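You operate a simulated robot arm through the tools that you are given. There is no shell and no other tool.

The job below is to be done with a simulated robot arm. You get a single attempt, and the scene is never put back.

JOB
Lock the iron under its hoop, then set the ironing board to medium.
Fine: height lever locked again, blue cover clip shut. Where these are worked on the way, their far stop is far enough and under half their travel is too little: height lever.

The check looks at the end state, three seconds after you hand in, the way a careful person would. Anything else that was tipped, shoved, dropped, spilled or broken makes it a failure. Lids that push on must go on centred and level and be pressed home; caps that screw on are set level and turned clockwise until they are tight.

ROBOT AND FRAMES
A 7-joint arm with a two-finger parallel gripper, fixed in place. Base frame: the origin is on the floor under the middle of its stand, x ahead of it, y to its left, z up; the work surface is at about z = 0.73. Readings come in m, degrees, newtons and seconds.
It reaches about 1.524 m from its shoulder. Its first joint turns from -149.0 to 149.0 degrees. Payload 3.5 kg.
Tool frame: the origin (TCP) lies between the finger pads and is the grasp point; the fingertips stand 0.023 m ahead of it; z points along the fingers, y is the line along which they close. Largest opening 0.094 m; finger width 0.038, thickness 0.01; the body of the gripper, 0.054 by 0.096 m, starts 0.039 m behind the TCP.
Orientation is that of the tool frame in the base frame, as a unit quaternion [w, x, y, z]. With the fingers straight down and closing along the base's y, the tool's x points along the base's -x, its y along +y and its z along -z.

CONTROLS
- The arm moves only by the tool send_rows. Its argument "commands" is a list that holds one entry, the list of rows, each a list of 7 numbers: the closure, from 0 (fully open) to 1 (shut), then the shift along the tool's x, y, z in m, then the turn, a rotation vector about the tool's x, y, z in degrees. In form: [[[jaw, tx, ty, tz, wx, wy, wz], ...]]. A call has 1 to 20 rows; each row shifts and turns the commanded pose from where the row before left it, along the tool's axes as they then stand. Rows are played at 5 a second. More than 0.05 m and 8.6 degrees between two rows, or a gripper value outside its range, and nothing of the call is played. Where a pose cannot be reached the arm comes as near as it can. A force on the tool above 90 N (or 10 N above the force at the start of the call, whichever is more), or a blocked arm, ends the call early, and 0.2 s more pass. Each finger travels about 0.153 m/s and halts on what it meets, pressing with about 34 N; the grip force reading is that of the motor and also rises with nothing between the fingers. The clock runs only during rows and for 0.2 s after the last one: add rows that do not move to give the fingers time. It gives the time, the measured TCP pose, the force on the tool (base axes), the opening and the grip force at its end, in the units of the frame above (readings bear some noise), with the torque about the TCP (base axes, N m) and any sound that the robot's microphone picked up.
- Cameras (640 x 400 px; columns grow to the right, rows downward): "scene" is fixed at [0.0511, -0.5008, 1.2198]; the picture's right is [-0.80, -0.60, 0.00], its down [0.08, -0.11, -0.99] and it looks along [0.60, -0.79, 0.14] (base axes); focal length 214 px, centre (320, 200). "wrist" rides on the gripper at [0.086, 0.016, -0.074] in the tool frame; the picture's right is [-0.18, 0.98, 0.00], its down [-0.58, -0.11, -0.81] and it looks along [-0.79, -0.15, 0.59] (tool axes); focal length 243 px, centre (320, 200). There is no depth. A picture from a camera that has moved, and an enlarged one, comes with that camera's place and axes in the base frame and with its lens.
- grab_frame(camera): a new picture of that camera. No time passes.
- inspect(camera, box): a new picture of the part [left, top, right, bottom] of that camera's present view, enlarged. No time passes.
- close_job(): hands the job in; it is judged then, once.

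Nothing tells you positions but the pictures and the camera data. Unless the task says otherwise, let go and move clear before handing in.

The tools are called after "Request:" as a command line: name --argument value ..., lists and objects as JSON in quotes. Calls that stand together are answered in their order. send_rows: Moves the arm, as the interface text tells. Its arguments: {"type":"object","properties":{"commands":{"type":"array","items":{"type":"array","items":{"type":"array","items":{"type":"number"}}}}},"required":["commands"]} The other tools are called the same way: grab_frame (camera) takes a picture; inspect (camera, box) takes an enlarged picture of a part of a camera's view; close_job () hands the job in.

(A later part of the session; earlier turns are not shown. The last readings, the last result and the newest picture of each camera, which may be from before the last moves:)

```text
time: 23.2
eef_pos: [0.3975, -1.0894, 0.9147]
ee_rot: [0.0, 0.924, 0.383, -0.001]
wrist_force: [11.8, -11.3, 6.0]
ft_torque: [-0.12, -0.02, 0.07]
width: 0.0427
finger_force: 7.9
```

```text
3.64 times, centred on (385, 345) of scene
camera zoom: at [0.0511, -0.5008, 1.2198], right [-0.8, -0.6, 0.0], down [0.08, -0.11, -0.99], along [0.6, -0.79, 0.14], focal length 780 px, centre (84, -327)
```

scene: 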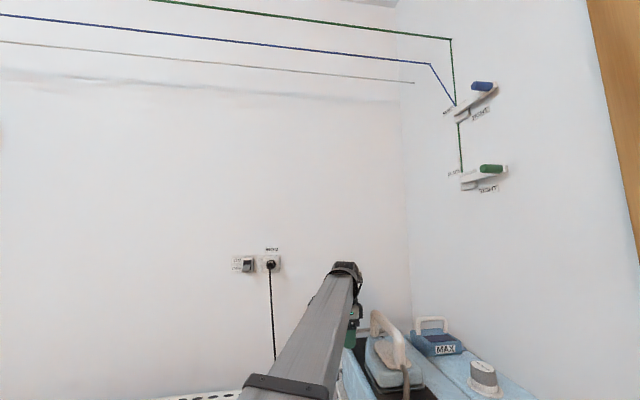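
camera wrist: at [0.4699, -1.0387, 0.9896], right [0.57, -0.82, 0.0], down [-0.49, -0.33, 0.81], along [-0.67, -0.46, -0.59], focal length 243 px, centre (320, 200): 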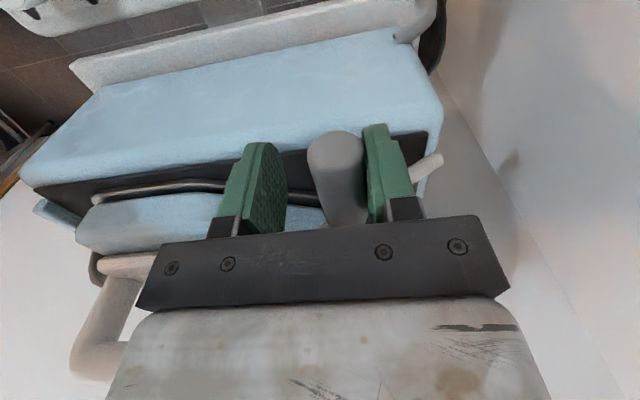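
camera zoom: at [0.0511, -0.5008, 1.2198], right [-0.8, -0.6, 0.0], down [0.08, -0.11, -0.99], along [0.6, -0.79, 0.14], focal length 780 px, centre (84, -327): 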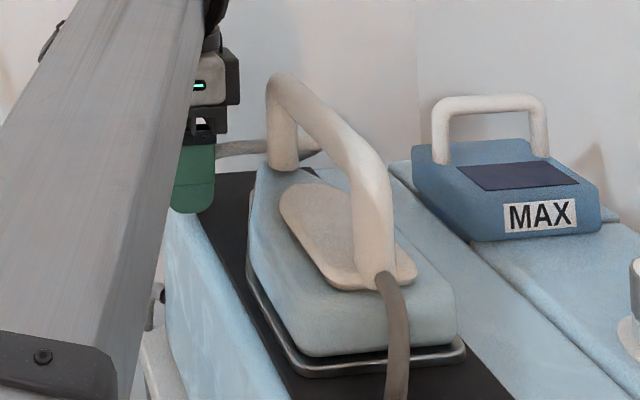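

The iron seems to have slid a little toward the robot as the hoop bar met its handle post. I'll stop pushing, back off the force, let go, and rise to inspect.

Request:
send_rows --commands '[[[0.4, 0, 0.006, 0, 0, 0, 0], [0, 0, 0.004, 0, 0, 0, 0], [0, 0, 0, 0, 0, 0, 0], [0, 0, 0, 0, 0, 0, 0]]]'

Request:
grab_frame --camera "wrist"

Request:
send_rows --commands '[[[0, 0, 0, -0.03, 0, 0, 0], [0, 0, 0, -0.04, 0, 0, 0], [0, 0, 0, -0.04, 0, 0, 0], [0, 0, 0, -0.04, 0, 0, 0], [0, 0.02, 0, -0.04, 0, 0, 0], [0, 0.04, 0, 0, 0, 0, 0], [0, 0, 0, 0, 0, 0, 0]]]'

Request:
grab_frame --camera "wrist"

Request:
inspect --camera "scene" --box '[325, 290, 445, 400]'

```text
time: 24.2
eef_pos: [0.4033, -1.0968, 0.9138]
ee_rot: [-0.001, 0.924, 0.382, -0.001]
wrist_force: [0.0, -0.1, 0.4]
ft_torque: [-0.02, -0.03, 0.01]
width: 0.0938
finger_force: 0.1
```

```text
taken
camera wrist: at [0.4752, -1.0461, 0.9898], right [0.57, -0.82, 0.0], down [-0.49, -0.33, 0.81], along [-0.67, -0.46, -0.59], focal length 243 px, centre (320, 200)
```

wrist: 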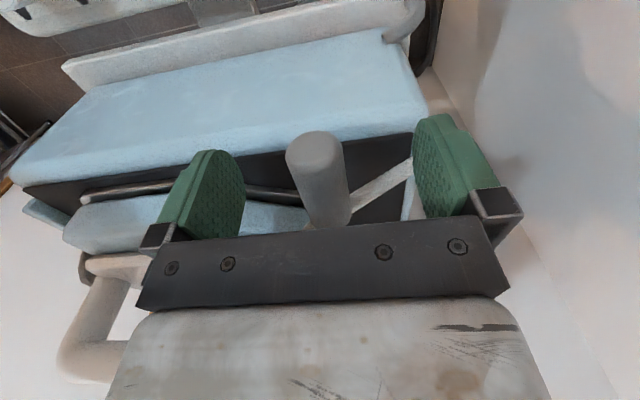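

```text
time: 25.8
eef_pos: [0.4502, -1.0499, 1.0994]
ee_rot: [-0.001, 0.924, 0.382, -0.001]
wrist_force: [0.2, 0.6, -0.1]
ft_torque: [0.02, -0.01, -0.01]
width: 0.0942
finger_force: 0.0
```

```text
taken
camera wrist: at [0.5226, -1.0002, 1.1752], right [0.57, -0.82, 0.0], down [-0.49, -0.33, 0.81], along [-0.67, -0.46, -0.59], focal length 243 px, centre (320, 200)
```

wrist: 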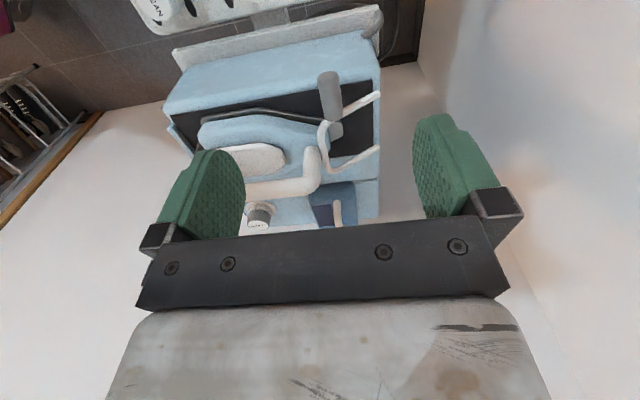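

```text
3.64 times, centred on (385, 345) of scene
camera zoom: at [0.0511, -0.5008, 1.2198], right [-0.8, -0.6, 0.0], down [0.08, -0.11, -0.99], along [0.6, -0.79, 0.14], focal length 780 px, centre (84, -327)
```

zoom: 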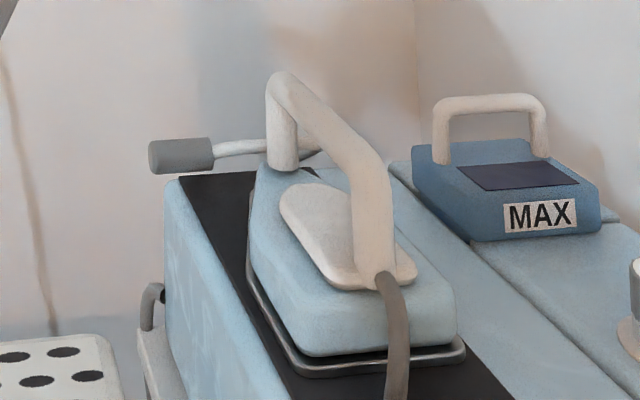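

Request:
inspect --camera "wrist" --box '[150, 40, 400, 240]'

Request:
inspect --camera "wrist" --box '[280, 60, 400, 200]'

```text
2.00 times, centred on (275, 140) of wrist
camera zoom: at [0.5226, -1.0002, 1.1752], right [0.57, -0.82, 0.0], down [-0.49, -0.33, 0.81], along [-0.67, -0.46, -0.59], focal length 485 px, centre (410, 320)
```

zoom: 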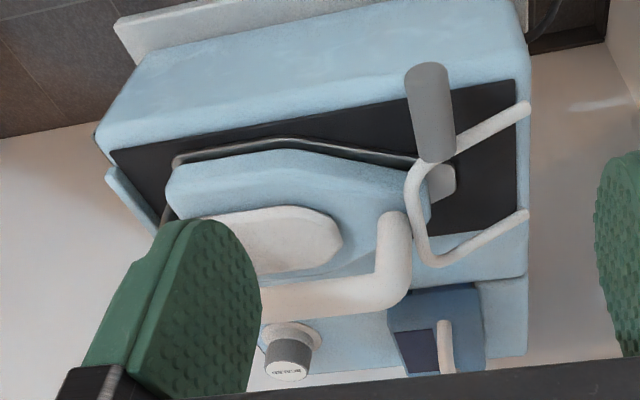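

```text
2.86 times, centred on (340, 130) of wrist
camera zoom: at [0.5226, -1.0002, 1.1752], right [0.57, -0.82, 0.0], down [-0.49, -0.33, 0.81], along [-0.67, -0.46, -0.59], focal length 693 px, centre (263, 400)
```

zoom: 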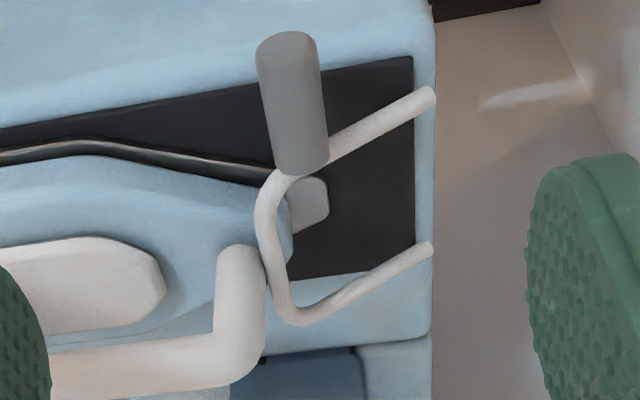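

The hoop now lies over the iron's nose against the handle post. The iron slid about 2 cm toward the front, so I'll check where its heel sits relative to the front ledge of the rest.

Request:
send_rows --commands '[[[0, 0, -0.04, 0, 0, 0, 0], [0, 0, -0.04, 0, 0, 0, 0], [0, 0, -0.04, 0, 0, 0, 0], [0, 0, -0.02, 0, 0, 0, 0], [0, 0, 0, 0, 0, 0, 0]]]'

Request:
grab_frame --camera "wrist"

Request:
inspect --camera "wrist" --box '[230, 40, 480, 240]'

```text
time: 27.0
eef_pos: [0.3499, -0.9538, 1.1033]
ee_rot: [0.0, 0.924, 0.383, -0.001]
wrist_force: [-0.7, -0.7, -0.1]
ft_torque: [0.03, -0.01, 0.0]
width: 0.0942
finger_force: 0.1
```

```text
taken
camera wrist: at [0.4224, -0.9042, 1.1786], right [0.57, -0.82, 0.0], down [-0.49, -0.33, 0.81], along [-0.67, -0.46, -0.59], focal length 243 px, centre (320, 200)
```

wrist: 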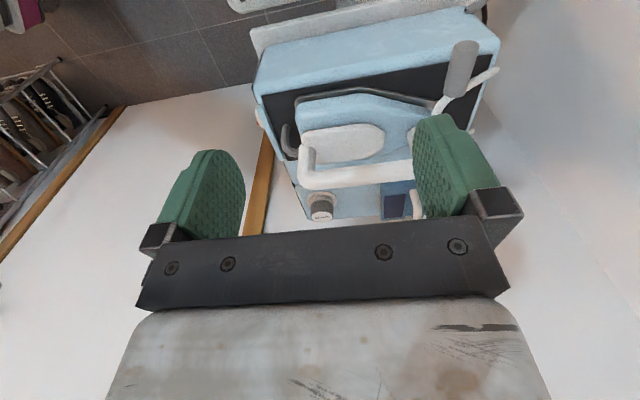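

```text
2.00 times, centred on (355, 140) of wrist
camera zoom: at [0.4224, -0.9042, 1.1786], right [0.57, -0.82, 0.0], down [-0.49, -0.33, 0.81], along [-0.67, -0.46, -0.59], focal length 485 px, centre (250, 320)
```

zoom: 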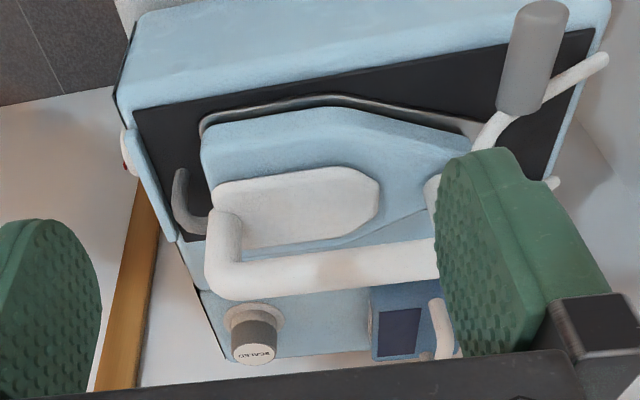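

The iron is still squarely on its pad, with room before the ledge. The hoop is tilted about 60° and lies over the nose. I'll check whether it can go further by pressing gently down on the grip with closed fingers.

Request:
send_rows --commands '[[[1, -0.016, 0.034, 0, 0, 0, 0], [1, -0.016, 0.034, 0, 0, 0, 0], [1, -0.016, 0.034, 0, 0, 0, 0], [1, -0.015, 0.034, 0, 0, 0, 0], [1, 0, 0, 0.039, 0, 0, 0], [1, 0, 0, 0.039, 0, 0, 0], [1, 0, 0, 0.039, 0, 0, 0], [1, 0, 0, 0, 0, 0, 0]]]'

Request:
grab_frame --camera "wrist"

Request:
inspect --camera "scene" --box '[325, 290, 445, 400]'

```text
time: 28.8
eef_pos: [0.4001, -1.0972, 0.9854]
ee_rot: [-0.001, 0.924, 0.383, -0.001]
wrist_force: [0.4, -0.6, 0.8]
ft_torque: [-0.04, 0.01, 0.01]
width: 0.0
finger_force: 34.1
```

```text
taken
camera wrist: at [0.4731, -1.0469, 1.0593], right [0.57, -0.82, 0.0], down [-0.49, -0.33, 0.81], along [-0.67, -0.46, -0.59], focal length 243 px, centre (320, 200)
```

wrist: 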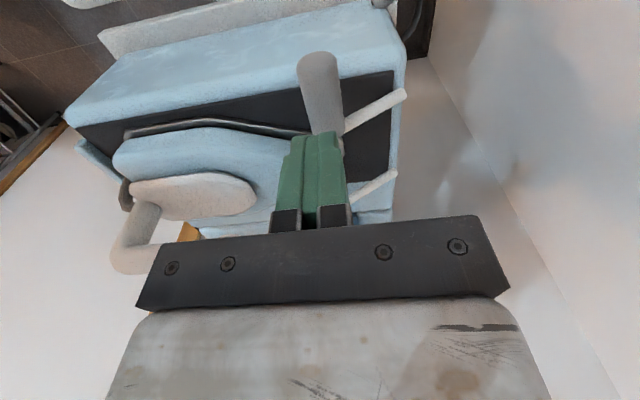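

```text
3.64 times, centred on (385, 345) of scene
camera zoom: at [0.0511, -0.5008, 1.2198], right [-0.8, -0.6, 0.0], down [0.08, -0.11, -0.99], along [0.6, -0.79, 0.14], focal length 780 px, centre (84, -327)
```

zoom: 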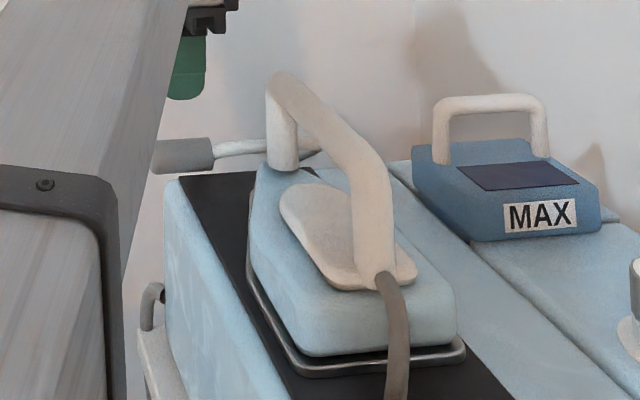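

Fingers are right above the grip. I'll lower until I touch it and watch the force.

Request:
send_rows --commands '[[[1, 0, 0, 0.015, 0, 0, 0], [1, 0, 0, 0.015, 0, 0, 0], [1, 0, 0, 0.005, 0, 0, 0], [1, 0, 0, 0.004, 0, 0, 0], [1, 0, 0, 0, 0, 0, 0]]]'

Request:
send_rows --commands '[[[1, 0, 0, 0.003, 0, 0, 0], [1, 0, 0, 0.003, 0, 0, 0], [1, 0, 0, 0, 0, 0, 0]]]'

```text
time: 30.0
eef_pos: [0.3977, -1.0958, 0.9501]
ee_rot: [0.001, 0.924, 0.383, -0.002]
wrist_force: [-4.5, -2.2, 22.5]
ft_torque: [-0.13, 0.06, 0.0]
width: 0.0001
finger_force: 34.1
```

```text
time: 30.8
eef_pos: [0.3978, -1.0951, 0.9493]
ee_rot: [0.003, 0.924, 0.383, -0.002]
wrist_force: [-9.7, -6.8, 83.9]
ft_torque: [-0.27, -0.14, -0.07]
width: 0.0001
finger_force: 33.9
```

The hoop doesn't move under 84 N of downward push, so it's at its end stop. I'll lift off and check the iron.

Request:
send_rows --commands '[[[1, 0, 0, -0.02, 0, 0, 0], [1, 0, 0, -0.04, 0, 0, 0], [1, 0, 0, -0.04, 0, 0, 0], [1, 0.02, 0, -0.04, 0, 0, 0], [1, 0.04, 0, 0, 0, 0, 0], [1, 0, 0, 0, 0, 0, 0]]]'

Request:
grab_frame --camera "wrist"

Request:
inspect --camera "wrist" --box '[150, 40, 420, 240]'

Request:
inspect --camera "scene" --box '[325, 290, 445, 400]'

```text
time: 32.2
eef_pos: [0.4458, -1.0493, 1.0799]
ee_rot: [-0.001, 0.924, 0.383, -0.001]
wrist_force: [0.0, -0.8, 0.4]
ft_torque: [-0.02, -0.02, 0.02]
width: 0.0001
finger_force: 34.1
```

```text
taken
camera wrist: at [0.5188, -0.999, 1.156], right [0.57, -0.82, 0.0], down [-0.49, -0.33, 0.81], along [-0.67, -0.46, -0.59], focal length 243 px, centre (320, 200)
```

wrist: 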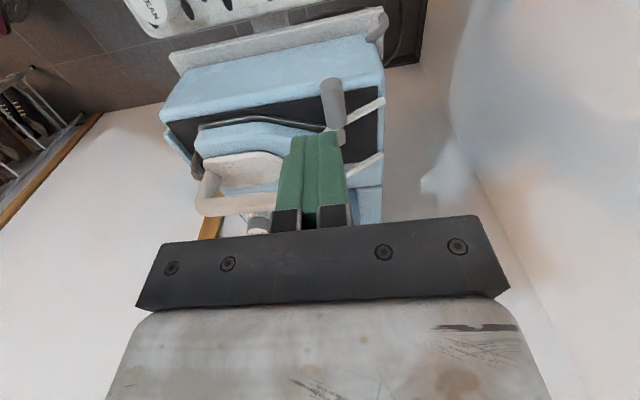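

```text
2.00 times, centred on (285, 140) of wrist
camera zoom: at [0.5188, -0.999, 1.156], right [0.57, -0.82, 0.0], down [-0.49, -0.33, 0.81], along [-0.67, -0.46, -0.59], focal length 485 px, centre (390, 320)
```

zoom: 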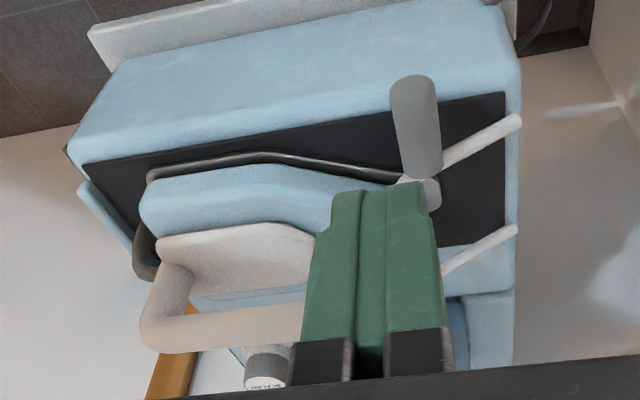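

```text
3.64 times, centred on (385, 345) of scene
camera zoom: at [0.0511, -0.5008, 1.2198], right [-0.8, -0.6, 0.0], down [0.08, -0.11, -0.99], along [0.6, -0.79, 0.14], focal length 780 px, centre (84, -327)
```

zoom: 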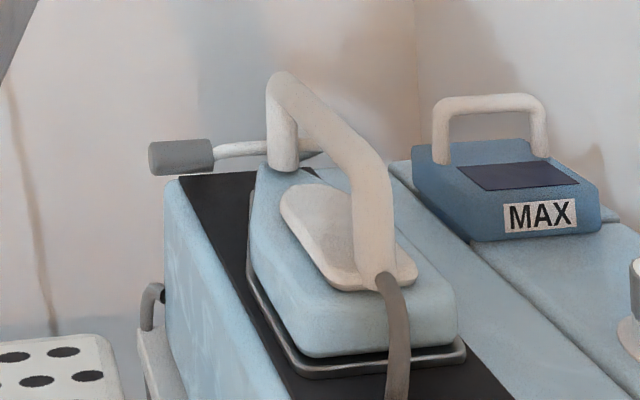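

The hoop is fully down at its stop, and the iron sits level on its pad under it. Next is the board. I'll move along it to look at the edge mechanisms in profile.

Request:
send_rows --commands '[[[0, 0.0388, -0.0279, 0, 0, 0, 0], [0, 0.0388, -0.0279, 0, 0, 0, 0], [0, 0.0388, -0.0279, 0, 0, 0, 0], [0, 0.0388, -0.0279, 0, 0, 0, 0], [0, 0.0388, -0.0279, 0, 0, 0, 0], [0, 0.0388, -0.0279, 0, 0, 0, 0], [0, 0.0388, -0.0279, 0, 0, 0, 0], [0, 0.0388, -0.0279, 0, 0, 0, 0], [0, 0.0388, -0.0279, 0, 0, 0, 0], [0, 0.0388, -0.0279, 0, 0, 0, 0], [0, 0.0388, -0.0279, 0, 0, 0, 0], [0, 0, 0, 0, 0, 0, 0]]]'

Request:
grab_frame --camera "wrist"

Request:
inspect --camera "scene" --box '[325, 290, 445, 400]'

```text
time: 34.8
eef_pos: [0.5251, -0.5341, 1.0806]
ee_rot: [0.0, 0.924, 0.382, -0.001]
wrist_force: [-0.5, 0.2, 0.4]
ft_torque: [-0.04, -0.04, 0.02]
width: 0.0942
finger_force: 0.1
```

```text
taken
camera wrist: at [0.5977, -0.4847, 1.155], right [0.57, -0.82, 0.0], down [-0.49, -0.33, 0.81], along [-0.67, -0.46, -0.59], focal length 243 px, centre (320, 200)
```

wrist: 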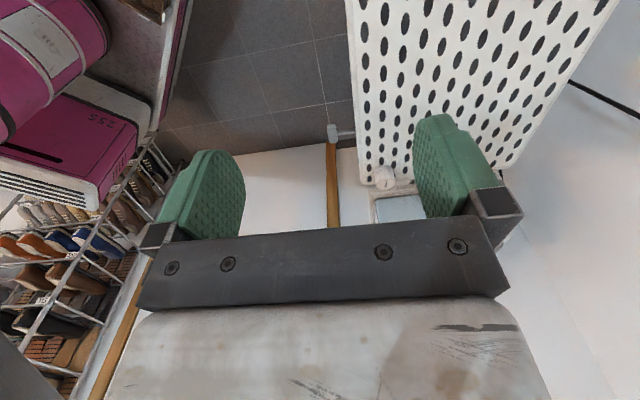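

```text
3.64 times, centred on (385, 345) of scene
camera zoom: at [0.0511, -0.5008, 1.2198], right [-0.8, -0.6, 0.0], down [0.08, -0.11, -0.99], along [0.6, -0.79, 0.14], focal length 780 px, centre (84, -327)
```

zoom: 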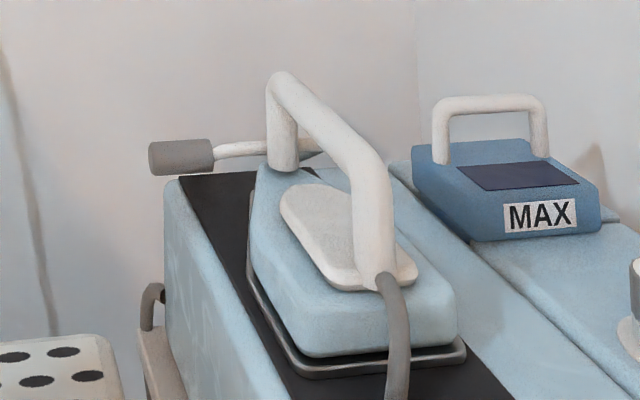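

I notice a purple structure toward the robot's base. I'll look closely at it and at the board's edge.

Request:
inspect --camera "wrist" --box '[0, 0, 240, 240]'

Request:
inspect --camera "wrist" --box '[240, 0, 480, 220]'

```text
1.67 times, centred on (120, 120) of wrist
camera zoom: at [0.5977, -0.4847, 1.155], right [0.57, -0.82, 0.0], down [-0.49, -0.33, 0.81], along [-0.67, -0.46, -0.59], focal length 404 px, centre (653, 333)
```

zoom: 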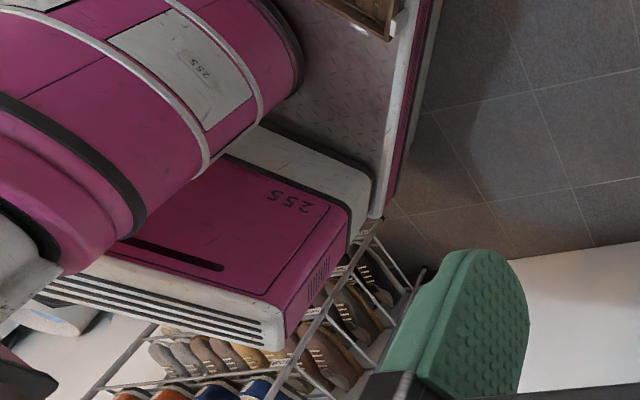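

```text
1.82 times, centred on (360, 110) of wrist
camera zoom: at [0.5977, -0.4847, 1.155], right [0.57, -0.82, 0.0], down [-0.49, -0.33, 0.81], along [-0.67, -0.46, -0.59], focal length 441 px, centre (247, 364)
```

zoom: 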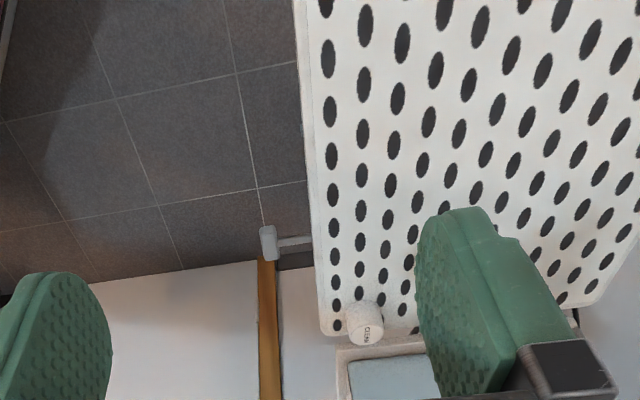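

That is the robot's own base. Next I'll lower the camera on the robot side of the board edge to see the tabs, loop and scale in profile.

Request:
send_rows --commands '[[[0, 0.031, -0.01, 0.024, 0, 0, 0], [0, 0.031, -0.01, 0.024, 0, 0, 0], [0, 0.031, -0.01, 0.024, 0, 0, 0], [0, 0.031, -0.01, 0.024, 0, 0, 0], [0, 0.031, -0.01, 0.024, 0, 0, 0], [0, 0, 0, 0, 0, 0, 0]]]'

Request:
grab_frame --camera "wrist"

Request:
inspect --camera "wrist" --box '[240, 0, 480, 220]'

```text
time: 36.2
eef_pos: [0.6022, -0.3896, 0.9604]
ee_rot: [0.0, 0.924, 0.383, 0.0]
wrist_force: [-1.1, 0.5, 0.4]
ft_torque: [-0.01, -0.05, 0.01]
width: 0.0939
finger_force: 0.0
```

```text
taken
camera wrist: at [0.6746, -0.3396, 1.0346], right [0.56, -0.83, 0.0], down [-0.49, -0.33, 0.81], along [-0.67, -0.46, -0.59], focal length 243 px, centre (320, 200)
```

wrist: 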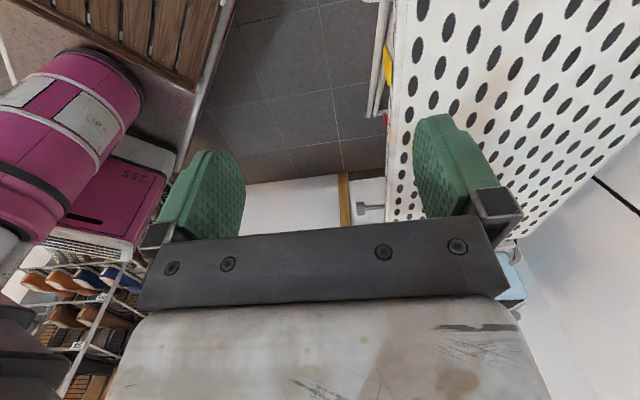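

```text
1.82 times, centred on (360, 110) of wrist
camera zoom: at [0.6746, -0.3396, 1.0346], right [0.56, -0.83, 0.0], down [-0.49, -0.33, 0.81], along [-0.67, -0.46, -0.59], focal length 441 px, centre (247, 364)
```

zoom: 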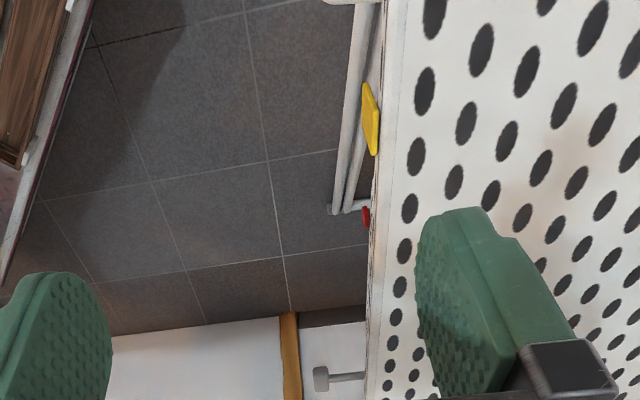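

From here I can see the yellow tab and the red pointer protruding from the edge. I'll shift left and rotate for a diagonal frontal view of the edge.

Request:
send_rows --commands '[[[0, 0.0374, -0.0103, 0, 0, 0, 0], [0, 0.0374, -0.0103, 0, 0, 0, 0], [0, 0.0374, -0.0103, 0, 0, 0, 0], [0, 0.0374, -0.0103, 0, 0, 0, 0], [0, 0, 0, 0, 0, 0, -7.5], [0, 0, 0, 0, 0, 0, -7.5], [0, 0, 0, 0, 0, 0, -7.5], [0, 0, 0, 0, 0, 0, -7.5], [0, 0, 0, 0, 0, 0, -7.5], [0, 0, 0, 0, 0, 0, -7.5], [0, 0, 0, 0, 0, 0, 0]]]'

Request:
grab_frame --camera "wrist"

Request:
inspect --camera "wrist" --box '[160, 0, 420, 220]'

Request:
inspect --camera "wrist" --box '[360, 0, 640, 220]'

```text
time: 38.6
eef_pos: [0.6777, -0.2532, 0.9616]
ee_rot: [0.0, 0.707, 0.707, -0.001]
wrist_force: [0.3, 0.9, 0.4]
ft_torque: [-0.02, -0.03, -0.03]
width: 0.0939
finger_force: 0.1
```

```text
taken
camera wrist: at [0.6932, -0.1664, 1.0366], right [0.98, -0.18, 0.0], down [-0.11, -0.58, 0.81], along [-0.15, -0.79, -0.59], focal length 243 px, centre (320, 200)
```

wrist: 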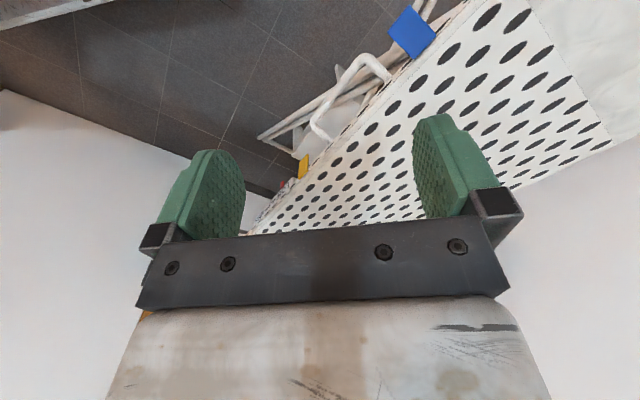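

```text
1.82 times, centred on (290, 110) of wrist
camera zoom: at [0.6932, -0.1664, 1.0366], right [0.98, -0.18, 0.0], down [-0.11, -0.58, 0.81], along [-0.15, -0.79, -0.59], focal length 441 px, centre (374, 364)
```

zoom: 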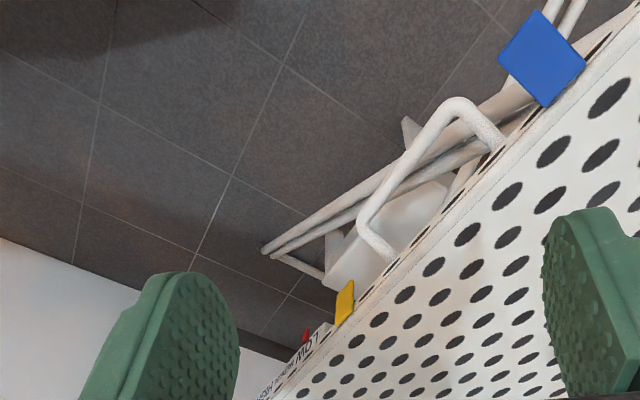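

```text
1.82 times, centred on (500, 110) of wrist
camera zoom: at [0.6932, -0.1664, 1.0366], right [0.98, -0.18, 0.0], down [-0.11, -0.58, 0.81], along [-0.15, -0.79, -0.59], focal length 441 px, centre (-7, 364)
```

zoom: 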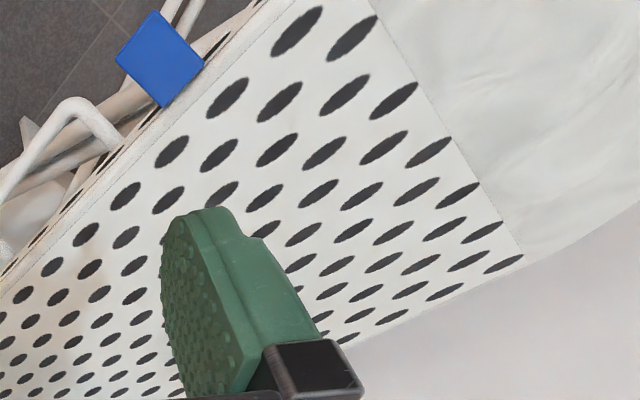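

The blue clip looks like a flat plate sticking out horizontally, which would mean open, while the yellow one lies against the edge. I'll move closer for a better look at the yellow tab, scale and pointer.

Request:
send_rows --commands '[[[0, -0.023, -0.028, 0.012, 0, 0, 0], [0, -0.023, -0.028, 0.012, 0, 0, 0], [0, -0.023, -0.028, 0.012, 0, 0, 0], [0, -0.023, -0.028, 0.012, 0, 0, 0], [0, 0, 0, 0, 0, 0, 0]]]'

Request:
grab_frame --camera "wrist"

Request:
inspect --camera "wrist" --box '[200, 60, 440, 220]'

Request:
inspect --camera "wrist" --box '[360, 0, 600, 160]'

```text
time: 39.8
eef_pos: [0.565, -0.3474, 0.9157]
ee_rot: [0.0, 0.707, 0.707, -0.001]
wrist_force: [-0.2, 1.4, 0.0]
ft_torque: [0.02, -0.05, 0.0]
width: 0.0939
finger_force: 0.1
```

```text
taken
camera wrist: at [0.5813, -0.2614, 0.9896], right [0.98, -0.18, 0.0], down [-0.11, -0.58, 0.81], along [-0.15, -0.79, -0.59], focal length 243 px, centre (320, 200)
```

wrist: 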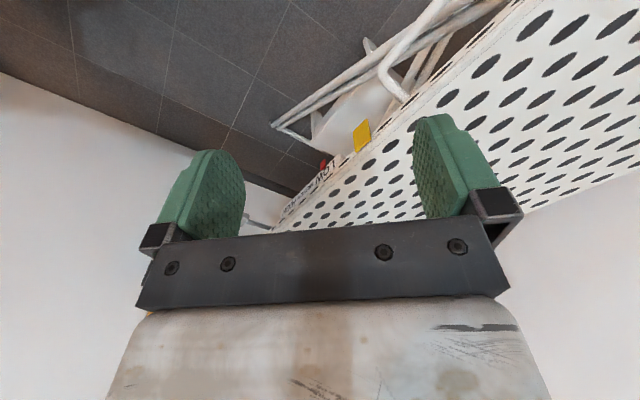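

```text
2.50 times, centred on (320, 140) of wrist
camera zoom: at [0.5813, -0.2614, 0.9896], right [0.98, -0.18, 0.0], down [-0.11, -0.58, 0.81], along [-0.15, -0.79, -0.59], focal length 606 px, centre (320, 350)
```

zoom: 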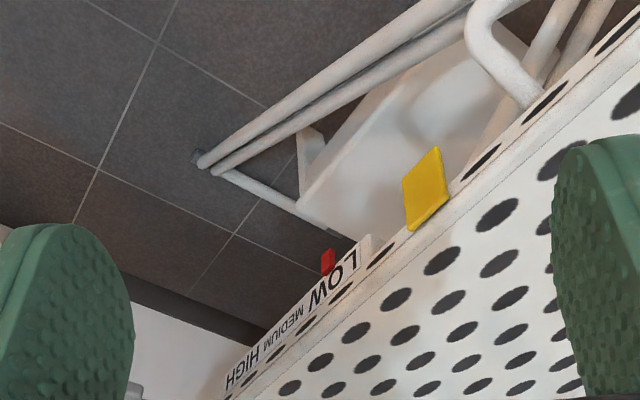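

```text
2.50 times, centred on (480, 80) of wrist
camera zoom: at [0.5813, -0.2614, 0.9896], right [0.98, -0.18, 0.0], down [-0.11, -0.58, 0.81], along [-0.15, -0.79, -0.59], focal length 606 px, centre (-80, 500)
```

zoom: 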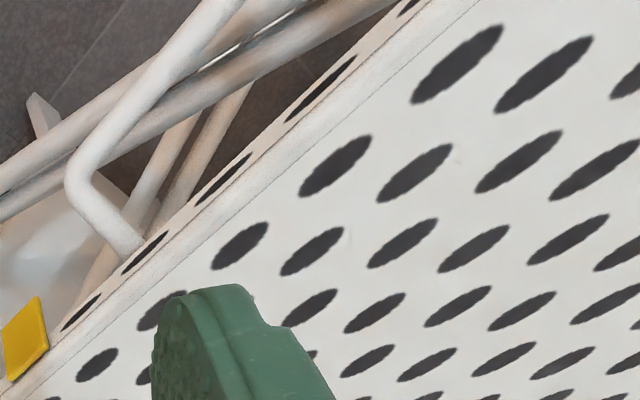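

The yellow clip hangs flush against the side, so that's what "shut" looks like. The blue one sticks out roughly horizontally, so it's open. The gray paddle at the right end is probably the height lever, so I'll go look at it closely.

Request:
send_rows --commands '[[[0, 0, 0, 0, 0, 0, 7.5], [0, 0, 0, 0, 0, 0, 7.5], [0, 0, 0, 0, 0, 0, 7.5], [0, 0, 0, 0, 0, 0, 7.5], [0, 0, 0, 0, 0, 0, 7.5], [0, 0, 0, 0, 0, 0, 7.5], [0, 0, 0.0375, 0, 0, 0, 0], [0, 0, 0.0375, 0, 0, 0, 0], [0, -0.04, 0, 0, 0, 0, 0], [0, -0.04, 0, 0, 0, 0, 0], [0, -0.04, 0, 0, 0, 0, 0], [0, -0.04, 0, 0, 0, 0, 0], [0, -0.04, 0, 0, 0, 0, 0], [0, -0.04, 0, 0, 0, 0, 0], [0, 0, 0, 0, 0, 0, 0]]]'

Request:
grab_frame --camera "wrist"

Request:
inspect --camera "wrist" --box '[260, 20, 480, 220]'

```text
time: 43.0
eef_pos: [0.4461, -0.5675, 0.915]
ee_rot: [-0.001, 0.924, 0.383, -0.002]
wrist_force: [-0.1, 0.4, 0.5]
ft_torque: [0.01, 0.02, 0.04]
width: 0.0939
finger_force: 0.1
```

```text
taken
camera wrist: at [0.518, -0.5182, 0.9889], right [0.57, -0.82, 0.0], down [-0.49, -0.33, 0.81], along [-0.67, -0.46, -0.59], focal length 243 px, centre (320, 200)
```

wrist: 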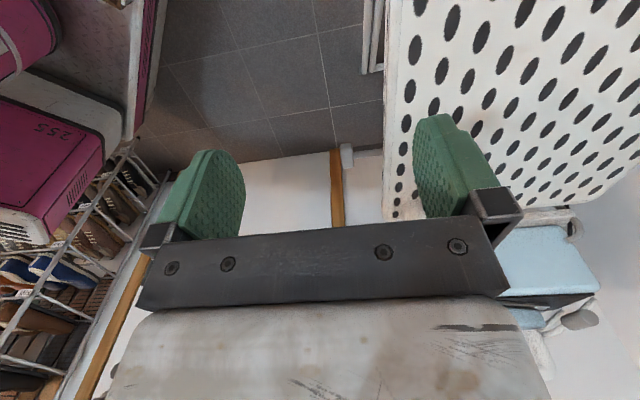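

```text
2.00 times, centred on (370, 120) of wrist
camera zoom: at [0.518, -0.5182, 0.9889], right [0.57, -0.82, 0.0], down [-0.49, -0.33, 0.81], along [-0.67, -0.46, -0.59], focal length 485 px, centre (220, 360)
```

zoom: 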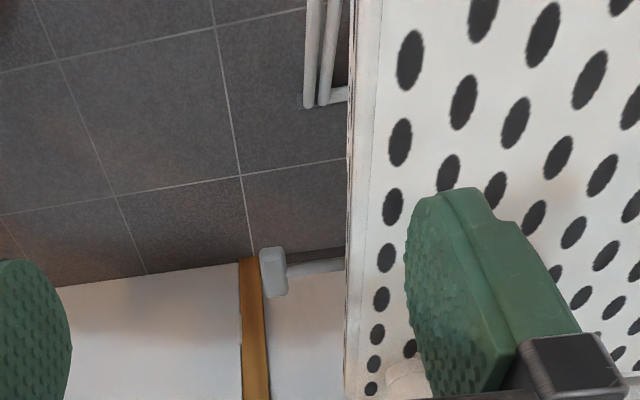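

The paddle sits on a rod sticking out from under the board at about (0.305,-0.715,0.69). I'll rotate for a diagonal view of the side face next to it.

Request:
send_rows --commands '[[[0, 0, 0, 0, 0, 0, -7.5], [0, 0, 0, 0, 0, 0, -7.5], [0, 0, 0, 0, 0, 0, -7.5], [0, 0, 0, 0, 0, 0, -7.5], [0, 0, 0, 0, 0, 0, -7.5], [0, 0, -0.03, 0, 0, 0, 0], [0, 0, -0.03, 0, 0, 0, 0], [0, 0, 0, 0, 0, 0, 0]]]'

Request:
grab_frame --camera "wrist"

Request:
inspect --camera "wrist" --box '[200, 20, 440, 220]'

```text
time: 44.8
eef_pos: [0.3861, -0.5615, 0.9133]
ee_rot: [0.0, 0.751, 0.66, -0.001]
wrist_force: [-0.8, 0.2, -0.1]
ft_torque: [0.02, -0.01, -0.02]
width: 0.0943
finger_force: 0.0
```

```text
taken
camera wrist: at [0.4135, -0.4774, 0.9894], right [0.95, -0.31, 0.0], down [-0.18, -0.56, 0.81], along [-0.25, -0.77, -0.59], focal length 243 px, centre (320, 200)
```

wrist: 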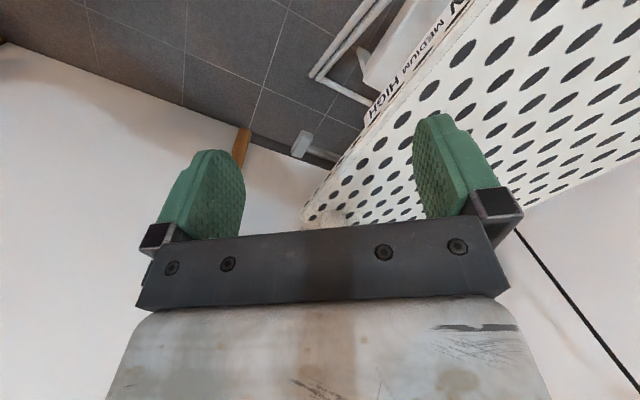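

```text
2.00 times, centred on (320, 120) of wrist
camera zoom: at [0.4135, -0.4774, 0.9894], right [0.95, -0.31, 0.0], down [-0.18, -0.56, 0.81], along [-0.25, -0.77, -0.59], focal length 485 px, centre (320, 360)
```

zoom: 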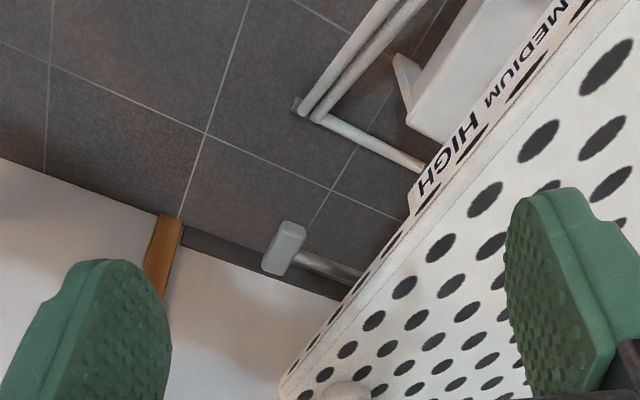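

Request:
inspect --camera "wrist" --box '[270, 110, 370, 190]'

Request:
inspect --camera "wrist" --box '[350, 0, 480, 130]'

```text
5.00 times, centred on (320, 150) of wrist
camera zoom: at [0.4135, -0.4774, 0.9894], right [0.95, -0.31, 0.0], down [-0.18, -0.56, 0.81], along [-0.25, -0.77, -0.59], focal length 1213 px, centre (320, 450)
```

zoom: 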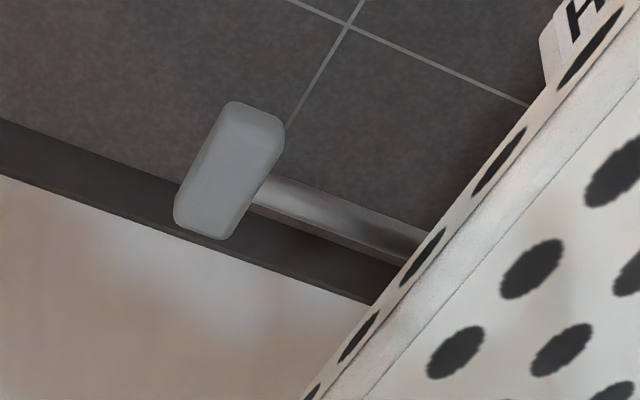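

```text
3.08 times, centred on (415, 65) of wrist
camera zoom: at [0.4135, -0.4774, 0.9894], right [0.95, -0.31, 0.0], down [-0.18, -0.56, 0.81], along [-0.25, -0.77, -0.59], focal length 746 px, centre (28, 615)
```

zoom: 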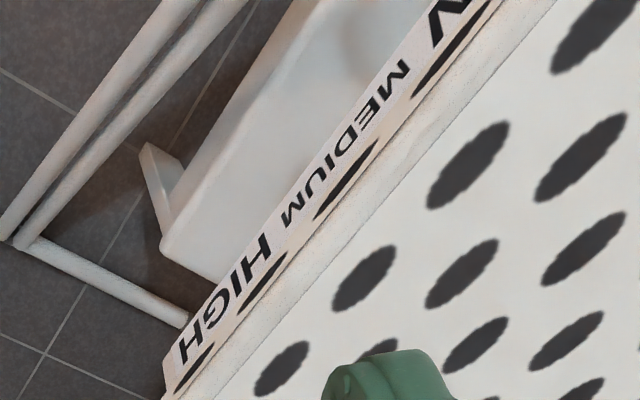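

The paddle is a T-bar on a rod parallel to the edge. I need a lower, near-horizontal view to see how it moves, so I'll lower and tilt the tool.

Request:
send_rows --commands '[[[0, 0, 0, 0.03, 0, 0, 0], [0, 0, 0, 0.03, 0, 0, 0], [0, 0, 0, 0, 0, -8, 0], [0, 0, 0, 0, 0, -8, 0], [0, 0, 0, 0, 0, -8, 0], [0, 0, 0, 0, 0, 0, 0]]]'

Request:
grab_frame --camera "wrist"

Request:
inspect --camera "wrist" --box '[220, 0, 460, 180]'

```text
time: 46.2
eef_pos: [0.3883, -0.5617, 0.8546]
ee_rot: [0.138, 0.734, 0.646, -0.157]
wrist_force: [0.0, 0.5, -0.2]
ft_torque: [0.0, 0.01, 0.06]
width: 0.0941
finger_force: 0.1
```

```text
taken
camera wrist: at [0.4185, -0.4547, 0.8874], right [0.95, -0.29, 0.07], down [-0.13, -0.19, 0.97], along [-0.27, -0.94, -0.22], focal length 243 px, centre (320, 200)
```

wrist: 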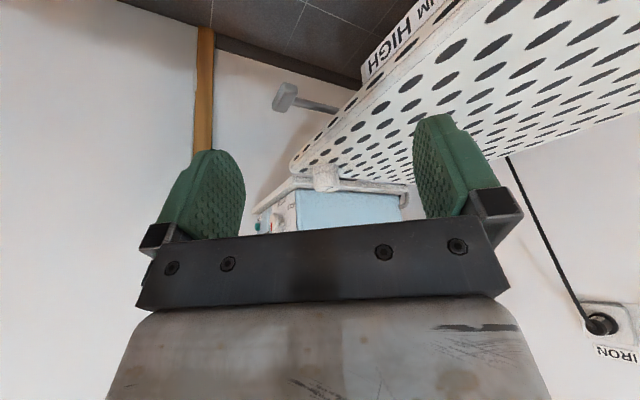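

```text
2.22 times, centred on (340, 90) of wrist
camera zoom: at [0.4185, -0.4547, 0.8874], right [0.95, -0.29, 0.07], down [-0.13, -0.19, 0.97], along [-0.27, -0.94, -0.22], focal length 539 px, centre (276, 444)
```

zoom: 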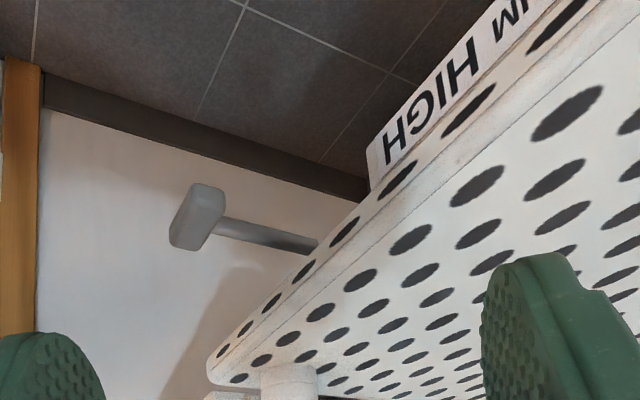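

The lever's T-bar is at about (0.305,-0.718,0.685), on a horizontal rod under the edge. I'll close the fingers, come above it, and gently probe which way it moves.

Request:
send_rows --commands '[[[1, 0, 0, 0, 0, 8, 0], [1, 0, 0, 0, 0, 8, 0], [1, 0, 0, 0, 0, 8, 0], [1, 0, 0, 0, 0, 0, 7.5], [1, 0, 0, 0, 0, 0, 7.5], [1, 0, 0, 0, 0, 0, 7.5], [1, 0, 0, 0, 0, 0, 7.5], [1, 0, 0, 0, 0, 0, 7.4], [1, -0.04, 0.0116, 0, 0, 0, 0], [1, -0.04, 0.0116, 0, 0, 0, 0], [1, -0.04, 0.0116, 0, 0, 0, 0], [1, -0.049, 0.0116, 0, 0, 0, 0], [1, 0, 0, 0, 0, 0, 0]]]'

Request:
grab_frame --camera "wrist"

```text
refused: row 12 steps farther than a row can; nothing moved
```

```text
taken
camera wrist: at [0.4185, -0.4547, 0.8874], right [0.95, -0.29, 0.07], down [-0.13, -0.19, 0.97], along [-0.27, -0.94, -0.22], focal length 243 px, centre (320, 200)
```

wrist: 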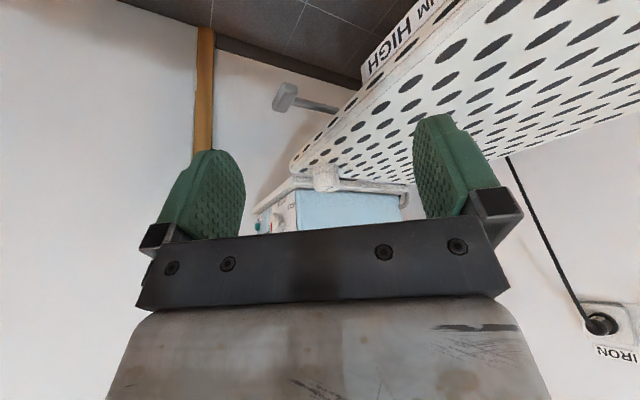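

One row was slightly too long and the call was refused, so nothing moved. I'll resend it with smaller steps.

Request:
send_rows --commands '[[[1, 0, 0, 0, 0, 8, 0], [1, 0, 0, 0, 0, 8, 0], [1, 0, 0, 0, 0, 8, 0], [1, 0, 0, 0, 0, 0, 7.5], [1, 0, 0, 0, 0, 0, 7.5], [1, 0, 0, 0, 0, 0, 7.5], [1, 0, 0, 0, 0, 0, 7.5], [1, 0, 0, 0, 0, 0, 7.4], [1, -0.034, 0.0093, 0, 0, 0, 0], [1, -0.034, 0.0093, 0, 0, 0, 0], [1, -0.034, 0.0093, 0, 0, 0, 0], [1, -0.034, 0.0093, 0, 0, 0, 0], [1, -0.034, 0.0093, 0, 0, 0, 0], [1, 0, 0, 0, 0, 0, 0]]]'

Request:
grab_frame --camera "wrist"

```text
time: 49.2
eef_pos: [0.3035, -0.7147, 0.8561]
ee_rot: [0.0, 0.923, 0.384, -0.001]
wrist_force: [0.9, 0.6, -0.4]
ft_torque: [0.02, 0.01, -0.03]
width: 0.0
finger_force: 33.2
```

```text
taken
camera wrist: at [0.3753, -0.6639, 0.931], right [0.57, -0.82, 0.0], down [-0.49, -0.34, 0.81], along [-0.67, -0.46, -0.59], focal length 243 px, centre (320, 200)
```

wrist: 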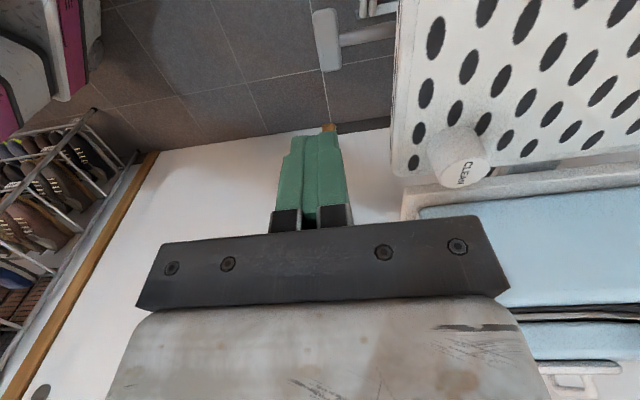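

Request:
inspect --camera "wrist" --box '[280, 0, 420, 100]'

Request:
inspect --camera "wrist" --box '[390, 100, 530, 200]'

```text
4.00 times, centred on (350, 50) of wrist
camera zoom: at [0.3753, -0.6639, 0.931], right [0.57, -0.82, 0.0], down [-0.49, -0.34, 0.81], along [-0.67, -0.46, -0.59], focal length 970 px, centre (200, 800)
```

zoom: 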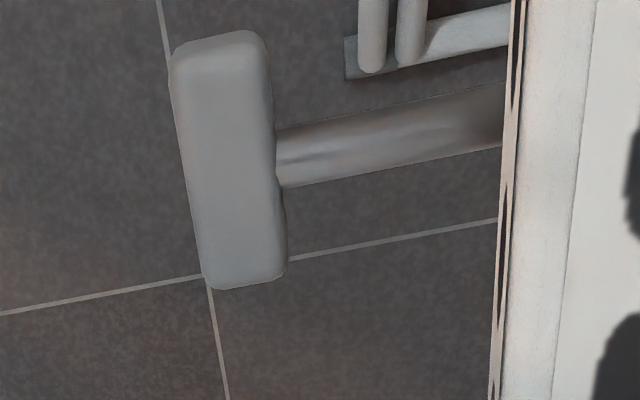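

```text
4.00 times, centred on (460, 150) of wrist
camera zoom: at [0.3753, -0.6639, 0.931], right [0.57, -0.82, 0.0], down [-0.49, -0.34, 0.81], along [-0.67, -0.46, -0.59], focal length 970 px, centre (-240, 400)
```

zoom: 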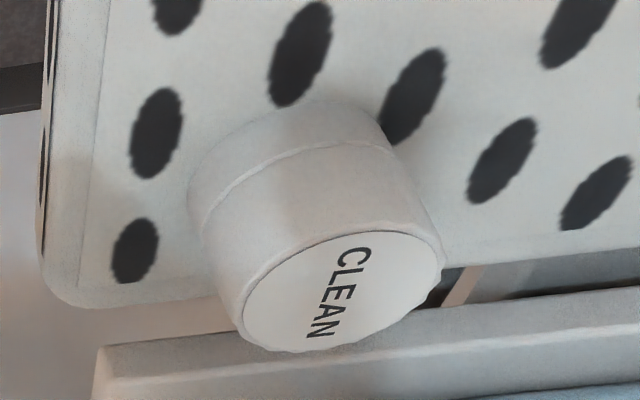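

There are no labels on the lever. I'll lower the closed fingers onto the T-bar and probe downward gently.

Request:
send_rows --commands '[[[1, 0, 0.002, 0.04, 0, 0, 0], [1, 0, 0.002, 0.04, 0, 0, 0], [1, 0, 0, 0.035, 0, 0, 0], [1, 0, 0, 0, 0, 0, 0]]]'

Request:
send_rows --commands '[[[1, 0, 0, 0.005, 0, 0, 0], [1, 0, 0, 0.005, 0, 0, 0], [1, 0, 0, 0.004, 0, 0, 0], [1, 0, 0, 0, 0, 0, 0]]]'

Request:
grab_frame --camera "wrist"

```text
time: 50.2
eef_pos: [0.3031, -0.7159, 0.7411]
ee_rot: [0.0, 0.923, 0.384, -0.001]
wrist_force: [-0.3, -0.4, -0.4]
ft_torque: [0.01, -0.03, -0.02]
width: 0.0001
finger_force: 33.7
```

```text
time: 51.2
eef_pos: [0.3047, -0.7174, 0.7267]
ee_rot: [-0.001, 0.924, 0.383, -0.002]
wrist_force: [0.3, -0.5, 0.4]
ft_torque: [0.01, -0.02, -0.02]
width: 0.0
finger_force: 34.1
```

```text
taken
camera wrist: at [0.3769, -0.6669, 0.8017], right [0.57, -0.82, 0.0], down [-0.49, -0.33, 0.81], along [-0.67, -0.46, -0.59], focal length 243 px, centre (320, 200)
```

wrist: 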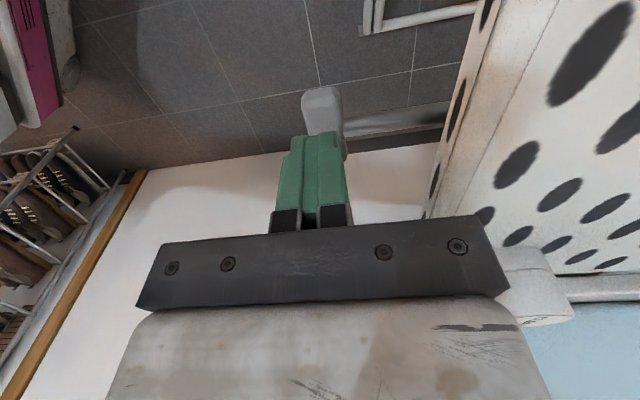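

Request:
send_rows --commands '[[[1, 0, 0.002, 0.004, 0, 0, 0], [1, 0, 0.002, 0.004, 0, 0, 0], [1, 0, 0, 0.003, 0, 0, 0], [1, 0, 0, 0, 0, 0, 0]]]'

```text
time: 52.2
eef_pos: [0.3078, -0.7206, 0.7146]
ee_rot: [0.0, 0.923, 0.384, -0.001]
wrist_force: [0.3, 0.0, -0.4]
ft_torque: [-0.02, -0.01, -0.01]
width: 0.0
finger_force: 34.2
```

Request:
send_rows --commands '[[[1, 0, 0, 0.003, 0, 0, 0], [1, 0, 0, 0.003, 0, 0, 0], [1, 0, 0, 0, 0, 0, 0]]]'

Request:
inspect --camera "wrist" --box '[260, 60, 460, 220]'

```text
time: 53.0
eef_pos: [0.3083, -0.7189, 0.7089]
ee_rot: [-0.001, 0.924, 0.384, -0.001]
wrist_force: [-0.6, 0.9, -0.2]
ft_torque: [0.02, 0.0, 0.01]
width: 0.0
finger_force: 33.7
```

```text
2.50 times, centred on (360, 140) of wrist
camera zoom: at [0.3797, -0.6695, 0.7837], right [0.57, -0.82, 0.0], down [-0.49, -0.33, 0.81], along [-0.67, -0.46, -0.59], focal length 606 px, centre (220, 350)
```

zoom: 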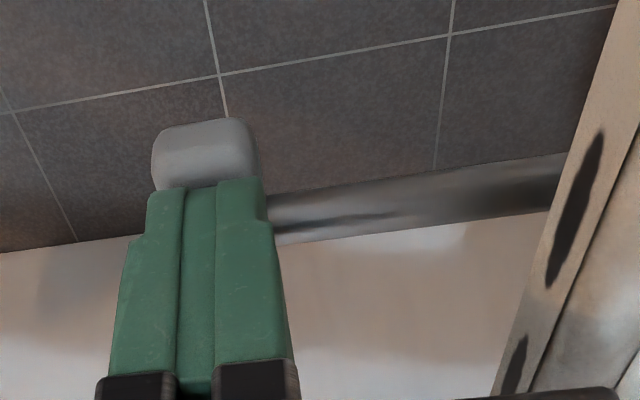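

Request:
send_rows --commands '[[[1, 0, -0.005, 0.003, 0, 0, 0], [1, 0, 0, 0.003, 0, 0, 0], [1, 0, 0, 0, 0, 0, 0]]]'

Request:
send_rows --commands '[[[1, 0, 0, 0.003, 0, 0, 0], [1, 0, 0, 0.003, 0, 0, 0], [1, 0, 0, 0, 0, 0, 0]]]'

Request:
inspect --camera "wrist" --box '[260, 60, 460, 220]'

```text
time: 53.8
eef_pos: [0.3048, -0.7157, 0.7023]
ee_rot: [-0.001, 0.924, 0.384, -0.002]
wrist_force: [-0.5, -0.1, 1.0]
ft_torque: [0.0, -0.03, 0.01]
width: 0.0
finger_force: 33.9
```

```text
time: 54.6
eef_pos: [0.3039, -0.7159, 0.6962]
ee_rot: [0.001, 0.924, 0.383, -0.001]
wrist_force: [-0.8, -0.2, 0.8]
ft_torque: [-0.01, -0.03, 0.01]
width: 0.0001
finger_force: 34.3
```

```text
2.50 times, centred on (360, 140) of wrist
camera zoom: at [0.376, -0.666, 0.7706], right [0.57, -0.82, 0.0], down [-0.49, -0.33, 0.81], along [-0.67, -0.46, -0.59], focal length 606 px, centre (220, 350)
```

zoom: 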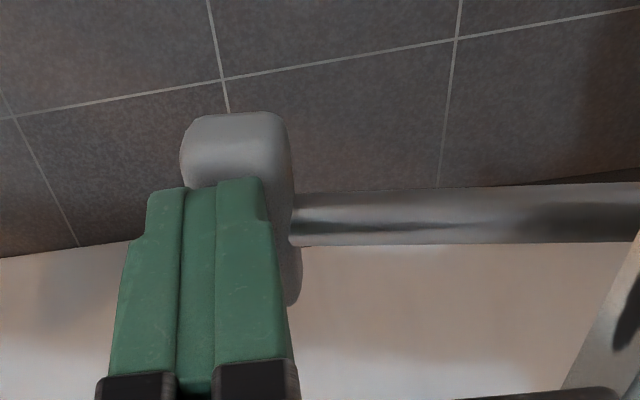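

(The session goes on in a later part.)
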